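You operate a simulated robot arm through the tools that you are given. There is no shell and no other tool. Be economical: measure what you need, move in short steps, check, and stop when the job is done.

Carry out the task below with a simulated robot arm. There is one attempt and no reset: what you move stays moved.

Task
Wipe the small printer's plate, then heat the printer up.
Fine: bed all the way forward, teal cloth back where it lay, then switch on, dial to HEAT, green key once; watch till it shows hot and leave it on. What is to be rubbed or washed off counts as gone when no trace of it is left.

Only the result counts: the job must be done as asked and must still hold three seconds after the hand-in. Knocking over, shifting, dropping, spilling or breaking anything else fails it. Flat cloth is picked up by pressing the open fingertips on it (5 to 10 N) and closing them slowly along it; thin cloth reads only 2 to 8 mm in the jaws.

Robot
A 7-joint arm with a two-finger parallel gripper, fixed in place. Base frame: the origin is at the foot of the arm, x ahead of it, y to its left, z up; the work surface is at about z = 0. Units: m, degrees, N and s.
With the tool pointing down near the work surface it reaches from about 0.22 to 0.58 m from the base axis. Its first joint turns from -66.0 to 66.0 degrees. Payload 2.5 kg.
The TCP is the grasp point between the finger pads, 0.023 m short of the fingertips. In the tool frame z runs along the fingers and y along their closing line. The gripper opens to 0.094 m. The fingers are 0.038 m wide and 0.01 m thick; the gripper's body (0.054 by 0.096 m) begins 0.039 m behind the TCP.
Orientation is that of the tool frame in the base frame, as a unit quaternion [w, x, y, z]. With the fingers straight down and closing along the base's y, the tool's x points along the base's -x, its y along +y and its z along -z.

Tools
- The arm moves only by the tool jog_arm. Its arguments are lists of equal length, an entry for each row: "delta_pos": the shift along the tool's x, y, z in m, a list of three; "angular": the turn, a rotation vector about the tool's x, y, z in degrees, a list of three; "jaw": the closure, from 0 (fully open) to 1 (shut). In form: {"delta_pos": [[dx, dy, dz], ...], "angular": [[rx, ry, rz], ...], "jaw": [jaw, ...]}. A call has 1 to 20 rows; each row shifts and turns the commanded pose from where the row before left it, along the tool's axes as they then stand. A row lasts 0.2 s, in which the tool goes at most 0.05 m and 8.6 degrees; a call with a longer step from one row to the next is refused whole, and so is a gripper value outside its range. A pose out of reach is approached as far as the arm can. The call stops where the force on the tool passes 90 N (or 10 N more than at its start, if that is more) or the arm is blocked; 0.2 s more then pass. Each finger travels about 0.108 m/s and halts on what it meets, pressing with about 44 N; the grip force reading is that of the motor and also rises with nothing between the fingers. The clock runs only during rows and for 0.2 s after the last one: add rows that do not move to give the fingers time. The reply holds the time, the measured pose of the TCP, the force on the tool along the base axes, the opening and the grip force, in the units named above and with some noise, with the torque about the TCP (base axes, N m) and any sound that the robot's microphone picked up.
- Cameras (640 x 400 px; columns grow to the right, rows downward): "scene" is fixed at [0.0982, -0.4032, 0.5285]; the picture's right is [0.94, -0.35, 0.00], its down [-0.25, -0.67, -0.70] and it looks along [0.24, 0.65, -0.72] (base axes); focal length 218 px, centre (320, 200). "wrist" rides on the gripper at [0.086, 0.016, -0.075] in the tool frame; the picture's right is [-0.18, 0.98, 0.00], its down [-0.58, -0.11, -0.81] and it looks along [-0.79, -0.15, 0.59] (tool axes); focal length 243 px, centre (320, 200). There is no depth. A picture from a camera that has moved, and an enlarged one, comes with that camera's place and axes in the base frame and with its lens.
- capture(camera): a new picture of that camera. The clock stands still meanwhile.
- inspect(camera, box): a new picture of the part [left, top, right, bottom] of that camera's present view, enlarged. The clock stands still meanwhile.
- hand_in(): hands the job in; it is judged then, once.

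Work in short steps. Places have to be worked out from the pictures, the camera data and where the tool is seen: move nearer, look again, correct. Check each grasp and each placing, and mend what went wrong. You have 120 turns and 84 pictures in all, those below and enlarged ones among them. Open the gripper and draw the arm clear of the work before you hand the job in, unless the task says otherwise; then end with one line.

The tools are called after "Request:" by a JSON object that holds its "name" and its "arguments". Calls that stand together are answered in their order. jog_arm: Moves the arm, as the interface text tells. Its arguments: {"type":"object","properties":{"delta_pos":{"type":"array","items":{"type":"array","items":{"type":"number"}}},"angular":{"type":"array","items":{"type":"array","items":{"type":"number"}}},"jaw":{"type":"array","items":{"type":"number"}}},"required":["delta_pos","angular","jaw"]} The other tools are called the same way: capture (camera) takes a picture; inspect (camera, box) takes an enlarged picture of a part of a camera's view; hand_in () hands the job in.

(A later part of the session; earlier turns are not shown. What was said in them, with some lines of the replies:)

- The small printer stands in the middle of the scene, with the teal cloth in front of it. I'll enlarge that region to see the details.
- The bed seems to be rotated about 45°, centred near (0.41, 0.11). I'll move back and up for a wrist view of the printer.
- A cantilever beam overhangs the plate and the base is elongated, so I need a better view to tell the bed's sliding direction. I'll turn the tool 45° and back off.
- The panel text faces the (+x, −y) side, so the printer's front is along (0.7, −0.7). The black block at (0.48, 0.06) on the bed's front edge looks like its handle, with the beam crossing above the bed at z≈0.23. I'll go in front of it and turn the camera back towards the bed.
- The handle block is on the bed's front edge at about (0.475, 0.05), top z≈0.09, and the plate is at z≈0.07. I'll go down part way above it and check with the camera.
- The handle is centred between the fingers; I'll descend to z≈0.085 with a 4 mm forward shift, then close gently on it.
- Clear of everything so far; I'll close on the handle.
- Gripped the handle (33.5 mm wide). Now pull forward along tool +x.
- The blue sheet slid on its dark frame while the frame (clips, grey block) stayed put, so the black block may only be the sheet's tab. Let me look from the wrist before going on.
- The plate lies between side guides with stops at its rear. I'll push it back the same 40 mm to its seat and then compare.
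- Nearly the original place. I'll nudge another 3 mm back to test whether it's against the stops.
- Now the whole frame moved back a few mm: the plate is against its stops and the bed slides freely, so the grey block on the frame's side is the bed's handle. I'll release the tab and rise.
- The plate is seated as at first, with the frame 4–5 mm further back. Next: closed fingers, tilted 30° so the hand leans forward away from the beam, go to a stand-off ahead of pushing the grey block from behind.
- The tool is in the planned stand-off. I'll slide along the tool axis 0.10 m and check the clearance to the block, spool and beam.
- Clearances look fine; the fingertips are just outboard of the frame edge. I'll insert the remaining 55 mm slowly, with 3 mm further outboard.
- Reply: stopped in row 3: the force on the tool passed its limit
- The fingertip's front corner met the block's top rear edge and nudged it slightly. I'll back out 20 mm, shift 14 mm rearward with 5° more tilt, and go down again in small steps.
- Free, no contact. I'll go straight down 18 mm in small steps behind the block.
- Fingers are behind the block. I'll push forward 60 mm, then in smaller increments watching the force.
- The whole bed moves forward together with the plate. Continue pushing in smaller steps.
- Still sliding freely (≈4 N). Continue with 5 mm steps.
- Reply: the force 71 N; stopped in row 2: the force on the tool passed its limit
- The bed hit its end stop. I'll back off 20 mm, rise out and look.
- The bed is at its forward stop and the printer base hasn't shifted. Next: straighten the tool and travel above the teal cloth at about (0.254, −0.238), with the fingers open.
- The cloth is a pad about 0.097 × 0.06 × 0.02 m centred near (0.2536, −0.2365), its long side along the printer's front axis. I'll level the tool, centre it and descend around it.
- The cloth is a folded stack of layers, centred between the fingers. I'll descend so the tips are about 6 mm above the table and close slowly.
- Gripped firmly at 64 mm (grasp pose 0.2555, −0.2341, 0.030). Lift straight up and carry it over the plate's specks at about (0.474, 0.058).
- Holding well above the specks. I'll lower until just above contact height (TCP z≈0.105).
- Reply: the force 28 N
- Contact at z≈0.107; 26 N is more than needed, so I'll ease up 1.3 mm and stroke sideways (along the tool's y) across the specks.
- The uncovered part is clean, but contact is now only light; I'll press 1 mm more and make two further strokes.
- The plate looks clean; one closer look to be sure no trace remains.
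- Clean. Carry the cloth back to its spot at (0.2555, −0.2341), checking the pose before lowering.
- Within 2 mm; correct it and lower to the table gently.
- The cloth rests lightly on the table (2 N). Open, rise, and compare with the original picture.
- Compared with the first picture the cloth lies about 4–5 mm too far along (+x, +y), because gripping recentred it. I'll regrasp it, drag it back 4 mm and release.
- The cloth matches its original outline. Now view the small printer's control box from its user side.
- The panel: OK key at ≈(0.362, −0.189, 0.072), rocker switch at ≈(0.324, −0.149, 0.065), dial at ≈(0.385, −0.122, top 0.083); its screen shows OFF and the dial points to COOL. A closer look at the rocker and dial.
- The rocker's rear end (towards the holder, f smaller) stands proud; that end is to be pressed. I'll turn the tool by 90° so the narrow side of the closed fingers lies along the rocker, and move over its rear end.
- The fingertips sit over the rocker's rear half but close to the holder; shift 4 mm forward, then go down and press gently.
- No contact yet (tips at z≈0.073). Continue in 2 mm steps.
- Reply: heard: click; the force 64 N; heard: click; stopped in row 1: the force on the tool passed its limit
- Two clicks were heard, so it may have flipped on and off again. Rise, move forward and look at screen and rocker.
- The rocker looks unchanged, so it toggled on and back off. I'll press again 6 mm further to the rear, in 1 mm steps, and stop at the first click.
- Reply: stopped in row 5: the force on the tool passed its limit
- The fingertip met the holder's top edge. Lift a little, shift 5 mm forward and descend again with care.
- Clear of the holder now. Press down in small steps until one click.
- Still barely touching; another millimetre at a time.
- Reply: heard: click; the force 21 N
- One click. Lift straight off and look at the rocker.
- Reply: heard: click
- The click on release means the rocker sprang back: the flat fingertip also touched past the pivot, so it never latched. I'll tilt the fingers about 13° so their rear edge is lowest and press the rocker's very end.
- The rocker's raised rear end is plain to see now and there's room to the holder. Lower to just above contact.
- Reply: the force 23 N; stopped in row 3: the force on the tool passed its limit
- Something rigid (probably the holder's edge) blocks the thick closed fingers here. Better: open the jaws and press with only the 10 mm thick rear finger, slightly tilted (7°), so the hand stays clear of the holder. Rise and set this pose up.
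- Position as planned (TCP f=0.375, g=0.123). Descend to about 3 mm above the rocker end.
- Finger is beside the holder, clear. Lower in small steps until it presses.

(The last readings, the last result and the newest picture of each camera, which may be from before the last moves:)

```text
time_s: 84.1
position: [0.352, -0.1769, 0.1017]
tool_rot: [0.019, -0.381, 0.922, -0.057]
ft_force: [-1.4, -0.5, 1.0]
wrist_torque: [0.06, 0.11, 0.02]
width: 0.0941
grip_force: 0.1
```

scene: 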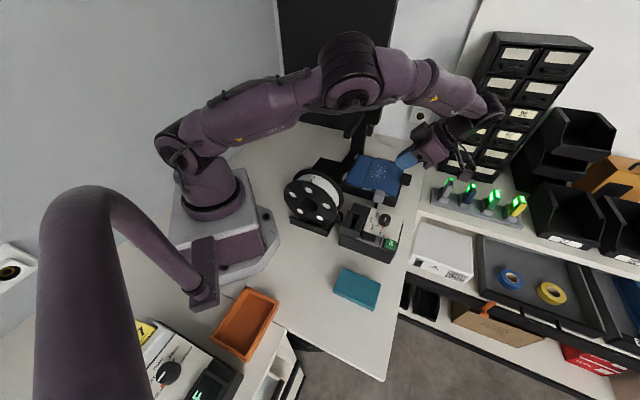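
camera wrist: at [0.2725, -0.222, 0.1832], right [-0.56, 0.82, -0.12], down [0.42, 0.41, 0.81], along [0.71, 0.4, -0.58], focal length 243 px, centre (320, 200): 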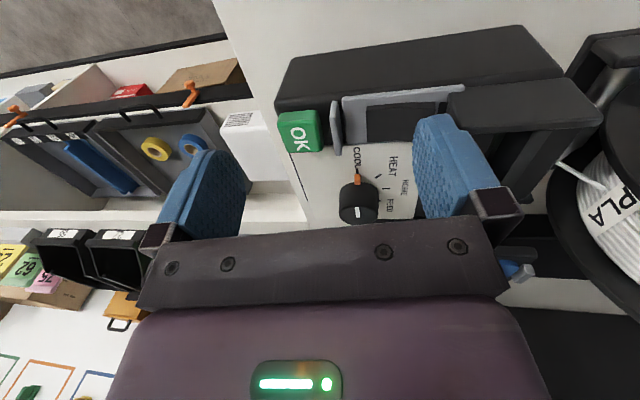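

Request:
{"name": "jog_arm", "arguments": {"delta_pos": [[0, 0.0001, 0.001], [0, 0.0001, 0.001], [0, 0, 0]], "angular": [[0, 0, 0], [0, 0, 0], [0, 0, 0]], "jaw": [0, 0, 0]}}

Request:
{"name": "jog_arm", "arguments": {"delta_pos": [[0, 0.0001, 0.001], [0, 0.0001, 0.001], [0, 0, 0]], "angular": [[0, 0, 0], [0, 0, 0], [0, 0, 0]], "jaw": [0, 0, 0]}}

```text
time_s: 84.9
position: [0.3516, -0.1791, 0.0992]
tool_rot: [0.02, -0.381, 0.922, -0.057]
ft_force: [0.7, 1.6, 0.5]
wrist_torque: [-0.01, 0.01, 0.02]
width: 0.0939
grip_force: 0.2
heard: click
```

```text
time_s: 85.7
position: [0.3518, -0.1782, 0.0982]
tool_rot: [0.019, -0.381, 0.923, -0.057]
ft_force: [-11.0, 5.6, 35.3]
wrist_torque: [1.59, 1.13, 0.16]
width: 0.094
grip_force: 0.0
```

One click with a snap, then it bottomed. Lift straight up and listen.

Request:
{"name": "jog_arm", "arguments": {"delta_pos": [[0, -0.0006, -0.005], [0, -0.0024, -0.02], [0, -0.0036, -0.03], [0, -0.0036, -0.03], [0, 0, 0]], "angular": [[0, 0, 0], [0, 0, 0], [0, 0, 0], [-3.5, 0, 0], [-3.5, 0, 0]], "jaw": [0, 0, 0, 0, 0]}}

Request:
{"name": "inspect", "arguments": {"camera": "scene", "box": [335, 195, 415, 255]}}

```text
time_s: 86.9
position: [0.3532, -0.1778, 0.1839]
tool_rot: [-0.004, -0.382, 0.924, 0.0]
ft_force: [-0.7, 0.2, -0.8]
wrist_torque: [0.04, -0.02, -0.03]
width: 0.0941
grip_force: 0.0
```

```text
6.67 times, centred on (375, 225) of scene
camera zoom: at [0.0982, -0.4032, 0.5285], right [0.94, -0.35, 0.0], down [-0.25, -0.67, -0.7], along [0.24, 0.65, -0.72], focal length 1454 px, centre (-47, 33)
```

zoom: 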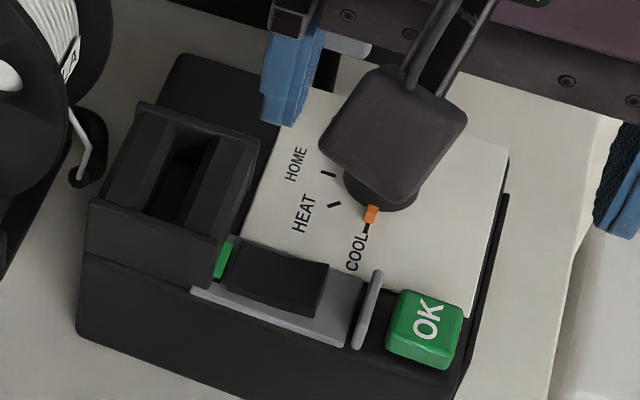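

The switch's green lamp is lit and it stayed on. Next the dial: move above it at (0.385, −0.122) with the jaws at about 50 mm, closing line across the pointer.

Request:
{"name": "jog_arm", "arguments": {"delta_pos": [[-0.031, 0.0085, 0], [-0.031, 0.0085, 0], [0, 0, 0.03], [0, 0, 0.025], [0, 0, 0]], "angular": [[0.4, 0, 0], [0, 0, 0], [0, 0, 0], [0, 0, 0], [0, 0, 0]], "jaw": [0.2, 0.4, 0.45, 0.45, 0.45]}}

Request:
{"name": "inspect", "arguments": {"camera": "wrist", "box": [220, 60, 420, 240]}}

Request:
{"name": "inspect", "arguments": {"camera": "scene", "box": [345, 195, 415, 245]}}

```text
time_s: 88.1
position: [0.3868, -0.1229, 0.1285]
tool_rot: [-0.003, -0.382, 0.924, -0.004]
ft_force: [-0.2, 0.1, 0.5]
wrist_torque: [-0.01, -0.02, 0.0]
width: 0.0516
grip_force: 0.0
```

```text
2.22 times, centred on (320, 150) of wrist
camera zoom: at [0.3134, -0.1714, 0.205], right [-0.56, 0.83, -0.01], down [0.49, 0.34, 0.8], along [0.67, 0.45, -0.6], focal length 539 px, centre (320, 311)
```

zoom: 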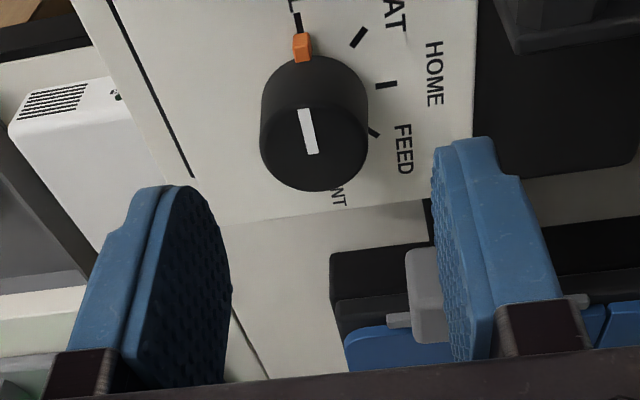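

```text
8.00 times, centred on (380, 220) of scene
camera zoom: at [0.0982, -0.4032, 0.5285], right [0.94, -0.35, 0.0], down [-0.25, -0.67, -0.7], along [0.24, 0.65, -0.72], focal length 1744 px, centre (-160, 40)
```

zoom: 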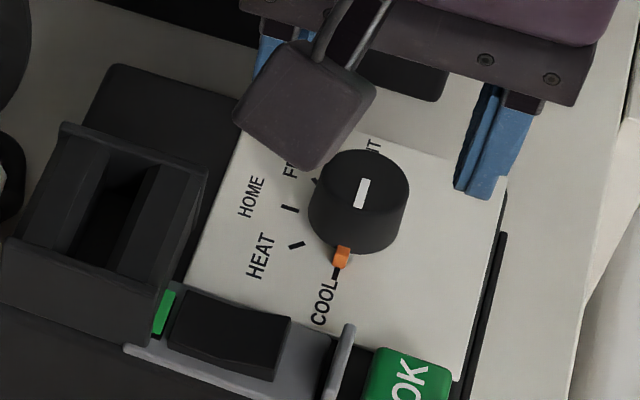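

Knob centred within 1–2 mm of the TCP. Descend so the tips are just above the panel and close gently.

Request:
{"name": "jog_arm", "arguments": {"delta_pos": [[0.001, 0.001, 0.02], [0, 0, 0.013], [0, 0, 0.005], [0, 0, 0], [0, 0, 0], [0, 0, 0], [0, 0, 0], [0, 0, 0]], "angular": [[0, 0, 0], [0, 0, 0], [0, 0, 0], [0, 0, 0], [0, 0, 0], [0, 0, 0], [0, 0, 0], [0, 0, 0]], "jaw": [0.45, 0.45, 0.45, 0.5, 0.58, 0.65, 0.7, 0.72]}}

```text
time_s: 89.9
position: [0.3839, -0.1244, 0.0904]
tool_rot: [-0.001, -0.381, 0.925, -0.005]
ft_force: [11.0, -11.8, -2.6]
wrist_torque: [0.12, -0.17, -0.07]
width: 0.0336
grip_force: 8.4
```

Width 33.6 mm with a 16 N sideways push along +f: one finger touches first. Shift 2 mm toward +f and finish closing.

Request:
{"name": "jog_arm", "arguments": {"delta_pos": [[0, -0.002, 0], [0, 0, 0], [0, 0, 0]], "angular": [[0, 0, 0], [0, 0, 0], [0, 0, 0]], "jaw": [0.7, 0.75, 0.75]}}

```text
time_s: 90.7
position: [0.3864, -0.1249, 0.0906]
tool_rot: [-0.002, -0.382, 0.924, -0.005]
ft_force: [9.7, -12.8, 3.1]
wrist_torque: [0.02, -0.21, -0.05]
width: 0.0308
grip_force: 8.5
```

Request:
{"name": "jog_arm", "arguments": {"delta_pos": [[0, -0.002, 0], [0, 0, 0], [0, 0, 0]], "angular": [[0, 0, 0], [0, 0, 0], [0, 0, 0]], "jaw": [0.75, 0.8, 0.8]}}

```text
time_s: 91.5
position: [0.3864, -0.1249, 0.0887]
tool_rot: [-0.004, -0.382, 0.924, -0.004]
ft_force: [-6.1, -3.9, 24.2]
wrist_torque: [0.66, 0.3, 0.01]
width: 0.03
grip_force: 45.5
```

Gripped (30 mm, 45 N). Now turn 45° clockwise (tool +z) one position toward HEAT.

Request:
{"name": "jog_arm", "arguments": {"delta_pos": [[0, 0, -0.001], [0, 0, 0], [0, 0, 0], [0, 0, 0], [0, 0, 0], [0, 0, 0], [0, 0, 0]], "angular": [[0, 0, 0], [0, 0, 7.5], [0, 0, 7.5], [0, 0, 7.5], [0, 0, 7.5], [0, 0, 7.5], [0, 0, 0]], "jaw": [0.8, 0.8, 0.8, 0.8, 0.8, 0.8, 0.8]}}

Request:
{"name": "inspect", "arguments": {"camera": "scene", "box": [345, 195, 415, 245]}}

```text
time_s: 93.1
position: [0.3859, -0.1222, 0.0893]
tool_rot: [-0.002, -0.065, 0.998, -0.002]
ft_force: [-8.8, 13.0, 4.5]
wrist_torque: [0.64, 0.52, 0.01]
width: 0.0299
grip_force: 45.4
```

```text
8.00 times, centred on (380, 220) of scene
camera zoom: at [0.0982, -0.4032, 0.5285], right [0.94, -0.35, 0.0], down [-0.25, -0.67, -0.7], along [0.24, 0.65, -0.72], focal length 1744 px, centre (-160, 40)
```

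zoom: 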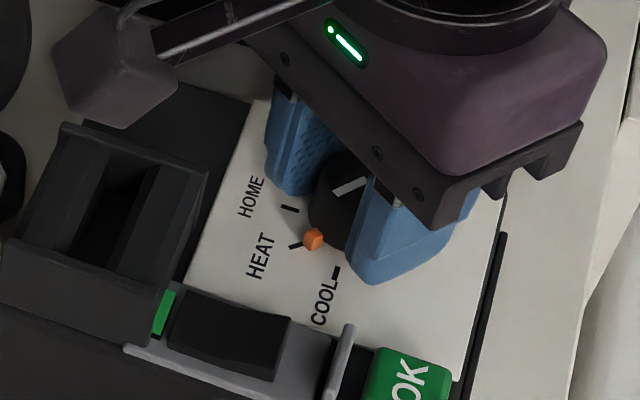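

Pointer is nearly at HEAT, about 7° short when its height is allowed for. Turn the last 7.5°.

Request:
{"name": "jog_arm", "arguments": {"delta_pos": [[0, 0, 0], [0, 0, 0]], "angular": [[0, 0, 7.5], [0, 0, 0]], "jaw": [0.8, 0.8]}}

Request:
{"name": "inspect", "arguments": {"camera": "scene", "box": [345, 205, 401, 245]}}

```text
time_s: 93.7
position: [0.3863, -0.1234, 0.0899]
tool_rot: [-0.002, 0.0, 1.0, -0.002]
ft_force: [-7.9, 21.2, 0.7]
wrist_torque: [0.7, 0.75, 0.02]
width: 0.0299
grip_force: 45.4
```

```text
10.00 times, centred on (373, 225) of scene
camera zoom: at [0.0982, -0.4032, 0.5285], right [0.94, -0.35, 0.0], down [-0.25, -0.67, -0.7], along [0.24, 0.65, -0.72], focal length 2180 px, centre (-210, -50)
```

zoom: 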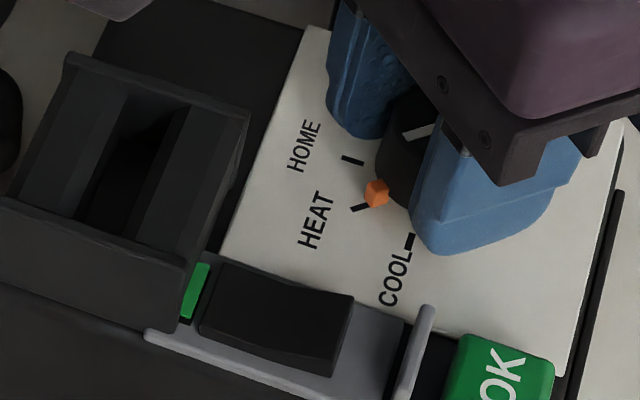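

Pointer is lined up with the HEAT tick. Release, rise, and verify.

Request:
{"name": "jog_arm", "arguments": {"delta_pos": [[0, 0, 0], [0, 0, 0], [0, 0, 0], [0, 0, -0.02], [0, 0, -0.04], [0.03, 0, -0.03], [0, 0, 0]], "angular": [[0, 0, 0], [0, 0, 0], [0, 0, 0], [0, 0, 0], [0, 0, 0], [0, 0, 0], [0, 0, 0]], "jaw": [0.6, 0.45, 0.45, 0.45, 0.6, 0.9, 1]}}

Request:
{"name": "inspect", "arguments": {"camera": "scene", "box": [345, 205, 401, 245]}}

```text
time_s: 95.3
position: [0.3549, -0.1248, 0.1768]
tool_rot: [-0.001, 0.001, 1.0, -0.005]
ft_force: [0.4, 0.7, -0.4]
wrist_torque: [0.04, -0.02, 0.0]
width: 0.0001
grip_force: 42.7
```

```text
10.00 times, centred on (373, 225) of scene
camera zoom: at [0.0982, -0.4032, 0.5285], right [0.94, -0.35, 0.0], down [-0.25, -0.67, -0.7], along [0.24, 0.65, -0.72], focal length 2180 px, centre (-210, -50)
```

zoom: 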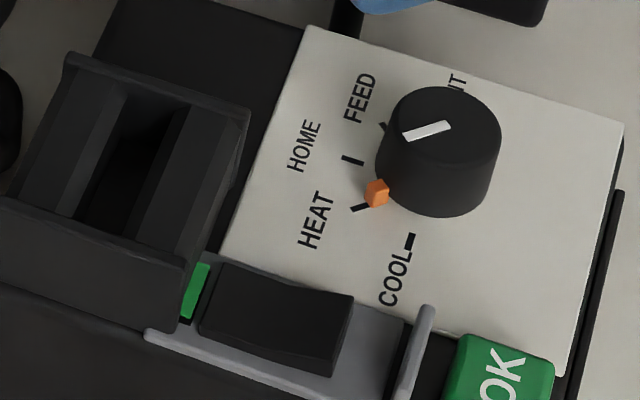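

Dial points to HEAT and the lamp is green. Now turn the tool back 45°, and move the closed fingers over the OK key.

Request:
{"name": "jog_arm", "arguments": {"delta_pos": [[0, 0, 0], [0, 0, 0], [0, 0, 0], [0, 0, 0], [0, 0, 0], [0, 0, 0], [0.0204, -0.026, 0], [0.0203, -0.0258, 0], [0, 0, 0.03], [0, 0, 0.03], [0, 0, 0]], "angular": [[0, 0, -7.5], [0, 0, -7.5], [0, 0, -7.5], [0, 0, -7.5], [0, 0, -7.5], [0, 0, -7.5], [0, 0, 0], [0, 0, 0], [0, 0, 0], [0, 0, 0], [0, 0, 0]], "jaw": [1, 1, 1, 1, 1, 1, 1, 1, 1, 1, 1]}}

Request:
{"name": "inspect", "arguments": {"camera": "scene", "box": [355, 205, 411, 255]}}

Request:
{"name": "inspect", "arguments": {"camera": "wrist", "box": [220, 20, 420, 220]}}

```text
time_s: 97.7
position: [0.3648, -0.19, 0.1212]
tool_rot: [-0.003, -0.382, 0.924, -0.004]
ft_force: [1.2, 0.3, -0.6]
wrist_torque: [0.05, 0.02, -0.01]
width: 0.0
grip_force: 42.1
```

```text
8.00 times, centred on (383, 230) of scene
camera zoom: at [0.0982, -0.4032, 0.5285], right [0.94, -0.35, 0.0], down [-0.25, -0.67, -0.7], along [0.24, 0.65, -0.72], focal length 1744 px, centre (-184, -40)
```

zoom: 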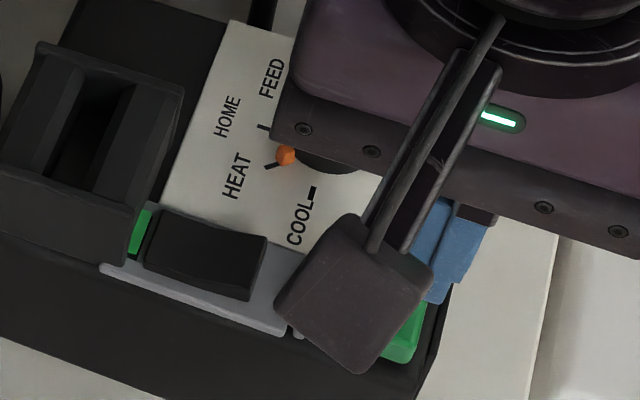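

```text
2.00 times, centred on (320, 120) of wrist
camera zoom: at [0.292, -0.2403, 0.1977], right [-0.56, 0.83, -0.01], down [0.49, 0.34, 0.8], along [0.67, 0.45, -0.6], focal length 485 px, centre (320, 360)
```

zoom: 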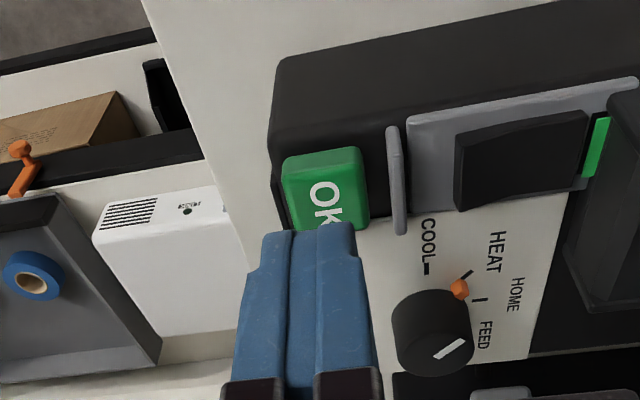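

Key centre ≈(0.362, −0.192); shift 3.5 mm and lower until just above it.

Request:
{"name": "jog_arm", "arguments": {"delta_pos": [[0.0035, 0, 0.01], [0, 0, 0.008], [0, 0, 0.003], [0, 0, 0]], "angular": [[0, 0, 0], [0, 0, 0], [0, 0, 0], [0, 0, 0]], "jaw": [1, 1, 1, 1]}}

Request:
{"name": "jog_arm", "arguments": {"delta_pos": [[0, 0, 0.0015], [0, 0, 0.0015], [0, 0, 0]], "angular": [[0, 0, 0], [0, 0, 0], [0, 0, 0]], "jaw": [1, 1, 1]}}

```text
time_s: 98.7
position: [0.3611, -0.1928, 0.1016]
tool_rot: [-0.002, -0.382, 0.924, -0.003]
ft_force: [-0.4, 1.1, -0.1]
wrist_torque: [-0.01, -0.02, -0.02]
width: 0.0
grip_force: 42.8
```

```text
time_s: 99.5
position: [0.3612, -0.194, 0.0991]
tool_rot: [-0.003, -0.382, 0.924, -0.003]
ft_force: [-0.8, -0.9, -0.4]
wrist_torque: [-0.01, 0.02, -0.03]
width: 0.0
grip_force: 42.3
```

Request:
{"name": "jog_arm", "arguments": {"delta_pos": [[0, 0, 0.0015], [0, 0, 0.0015], [0, 0, 0]], "angular": [[0, 0, 0], [0, 0, 0], [0, 0, 0]], "jaw": [1, 1, 1]}}

```text
time_s: 100.3
position: [0.3622, -0.1938, 0.0941]
tool_rot: [-0.002, -0.382, 0.924, -0.004]
ft_force: [-0.4, 1.0, 1.5]
wrist_torque: [0.04, -0.01, 0.03]
width: 0.0
grip_force: 42.2
heard: click
```

One click. Lift off, and turn the camera to the screen side.

Request:
{"name": "jog_arm", "arguments": {"delta_pos": [[0, 0, -0.02], [0, 0, -0.04], [0, 0, -0.05], [-0.02, -0.005, 0], [0, 0, 0], [0, 0, 0], [0, 0, 0], [0, 0, 0], [0, 0, 0], [0, 0, 0], [0, 0, 0], [0, 0, 0], [0, 0, 0], [0, 0, 0], [0, 0, 0], [0, 0, 0]], "angular": [[0, 0, 0], [0, 0, 0], [0, 0, 0], [0, 0, -7.5], [0, 0, -7.5], [0, 0, -7.5], [0, 0, -7.5], [0, 0, -7.5], [0, 0, -7.5], [0, 0, -7.5], [0, 0, -7.5], [0, 0, -7.5], [0, 0, -7.5], [0, 0, -7.5], [0, 0, -7.5], [0, 0, 0]], "jaw": [1, 1, 1, 0.8, 0.5, 0.2, 0, 0, 0, 0, 0, 0, 0, 0, 0, 0]}}

Request:
{"name": "capture", "arguments": {"camera": "wrist"}}

```text
time_s: 103.7
position: [0.3782, -0.1824, 0.2043]
tool_rot: [0.004, 0.924, -0.382, 0.001]
ft_force: [0.1, 1.0, 0.6]
wrist_torque: [0.04, -0.01, -0.04]
width: 0.0942
grip_force: 0.1
```

```text
6 pictures are left
camera wrist: at [0.4292, -0.2541, 0.2801], right [-0.82, -0.57, 0.01], down [-0.33, 0.5, 0.8], along [-0.46, 0.66, -0.6], focal length 243 px, centre (320, 200)
```

wrist: 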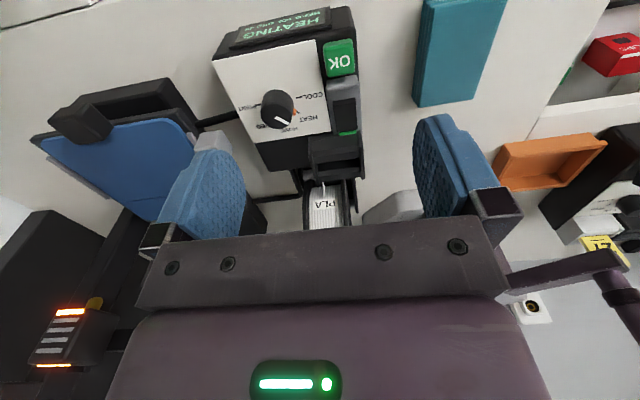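

The screen says HEATING. I'll wait about 15 s of clock time away from the work (rising a bit), then read it.

Request:
{"name": "jog_arm", "arguments": {"delta_pos": [[0, 0, 0], [0, 0, 0], [0, 0, 0], [0, 0, 0], [0, 0, 0], [0, 0, 0], [0, 0, 0], [0, 0, 0], [0, 0, 0], [0, 0, 0], [0, 0, 0], [0, 0, 0], [0, 0, 0], [0, 0, 0], [0, 0, 0], [0, 0, 0], [0, 0, 0], [0, 0, 0], [0, 0, 0], [0, 0, 0]], "angular": [[0, 0, 0], [0, 0, 0], [0, 0, 0], [0, 0, 0], [0, 0, 0], [0, 0, 0], [0, 0, 0], [0, 0, 0], [0, 0, 0], [0, 0, 0], [0, 0, 0], [0, 0, 0], [0, 0, 0], [0, 0, 0], [0, 0, 0], [0, 0, 0], [0, 0, 0], [0, 0, 0], [0, 0, 0], [0, 0, 0]], "jaw": [0, 0, 0, 0, 0, 0, 0, 0, 0, 0, 0, 0, 0, 0, 0, 0, 0, 0, 0, 0]}}

Request:
{"name": "inspect", "arguments": {"camera": "wrist", "box": [220, 0, 370, 80]}}

```text
time_s: 107.9
position: [0.38, -0.1811, 0.2035]
tool_rot: [0.004, 0.924, -0.383, 0.001]
ft_force: [-0.2, 0.1, -0.1]
wrist_torque: [0.01, 0.03, 0.0]
width: 0.0942
grip_force: 0.1
```

```text
4.27 times, centred on (295, 40) of wrist
camera zoom: at [0.4291, -0.2542, 0.2801], right [-0.83, -0.56, 0.01], down [-0.33, 0.5, 0.8], along [-0.46, 0.66, -0.6], focal length 1035 px, centre (427, 883)
```

zoom: 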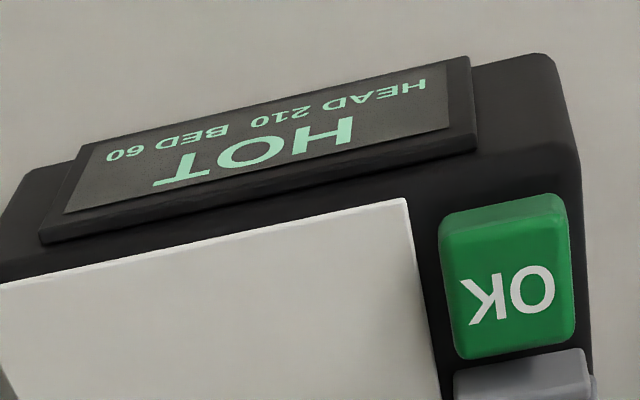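

The screen shows HOT (head 210, bed 60). Raise the arm clear and do a final scene check.

Request:
{"name": "jog_arm", "arguments": {"delta_pos": [[0, 0, -0.04], [0, 0, -0.04], [0, 0, -0.03], [0, 0, 0]], "angular": [[0, 0, 0], [0, 0, 0], [0, 0, 0], [0, 0, 0]], "jaw": [0, 0, 0, 0]}}

Request:
{"name": "capture", "arguments": {"camera": "scene"}}

Request:
{"name": "inspect", "arguments": {"camera": "wrist", "box": [20, 0, 420, 230]}}

```text
time_s: 108.9
position: [0.3775, -0.1809, 0.3145]
tool_rot: [0.005, 0.923, -0.384, 0.001]
ft_force: [-0.1, 0.0, 0.0]
wrist_torque: [-0.02, -0.03, 0.0]
width: 0.0935
grip_force: 0.0
```

```text
4 pictures are left
```

scene: 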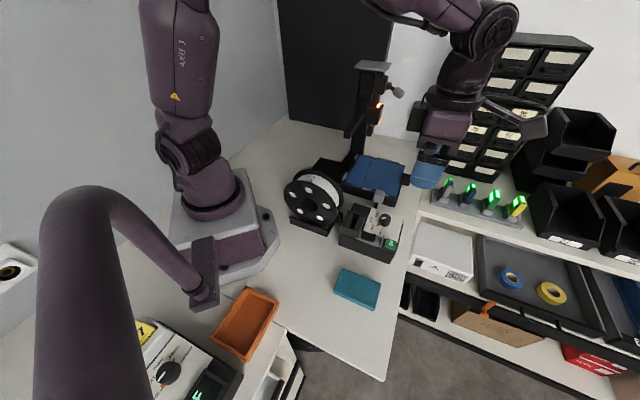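

```text
1.60 times, centred on (220, 115) of wrist
camera zoom: at [0.4273, -0.2531, 0.3901], right [-0.83, -0.56, 0.01], down [-0.33, 0.5, 0.8], along [-0.46, 0.66, -0.6], focal length 388 px, centre (480, 336)
```

zoom: 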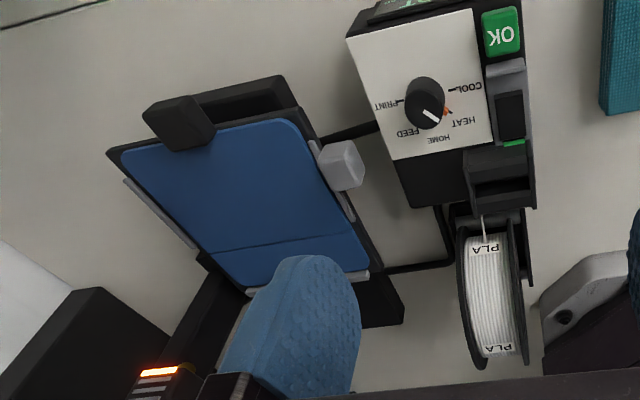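

The bed is at its forward stop, the plate is clean, the cloth is back in its place, and the printer is on at HEAT and showing HOT. The arm is clear with the gripper open, so I'm handing in.

Request:
{"name": "hand_in", "arguments": {}}

```text
The job is handed in.
```

I wiped the small printer's plate clean, pulled its bed fully forward and put the teal cloth back where it lay. I then switched the printer on, set the dial to HEAT and pressed the green key once; it reads HOT (head 210, bed 60) and is still on.
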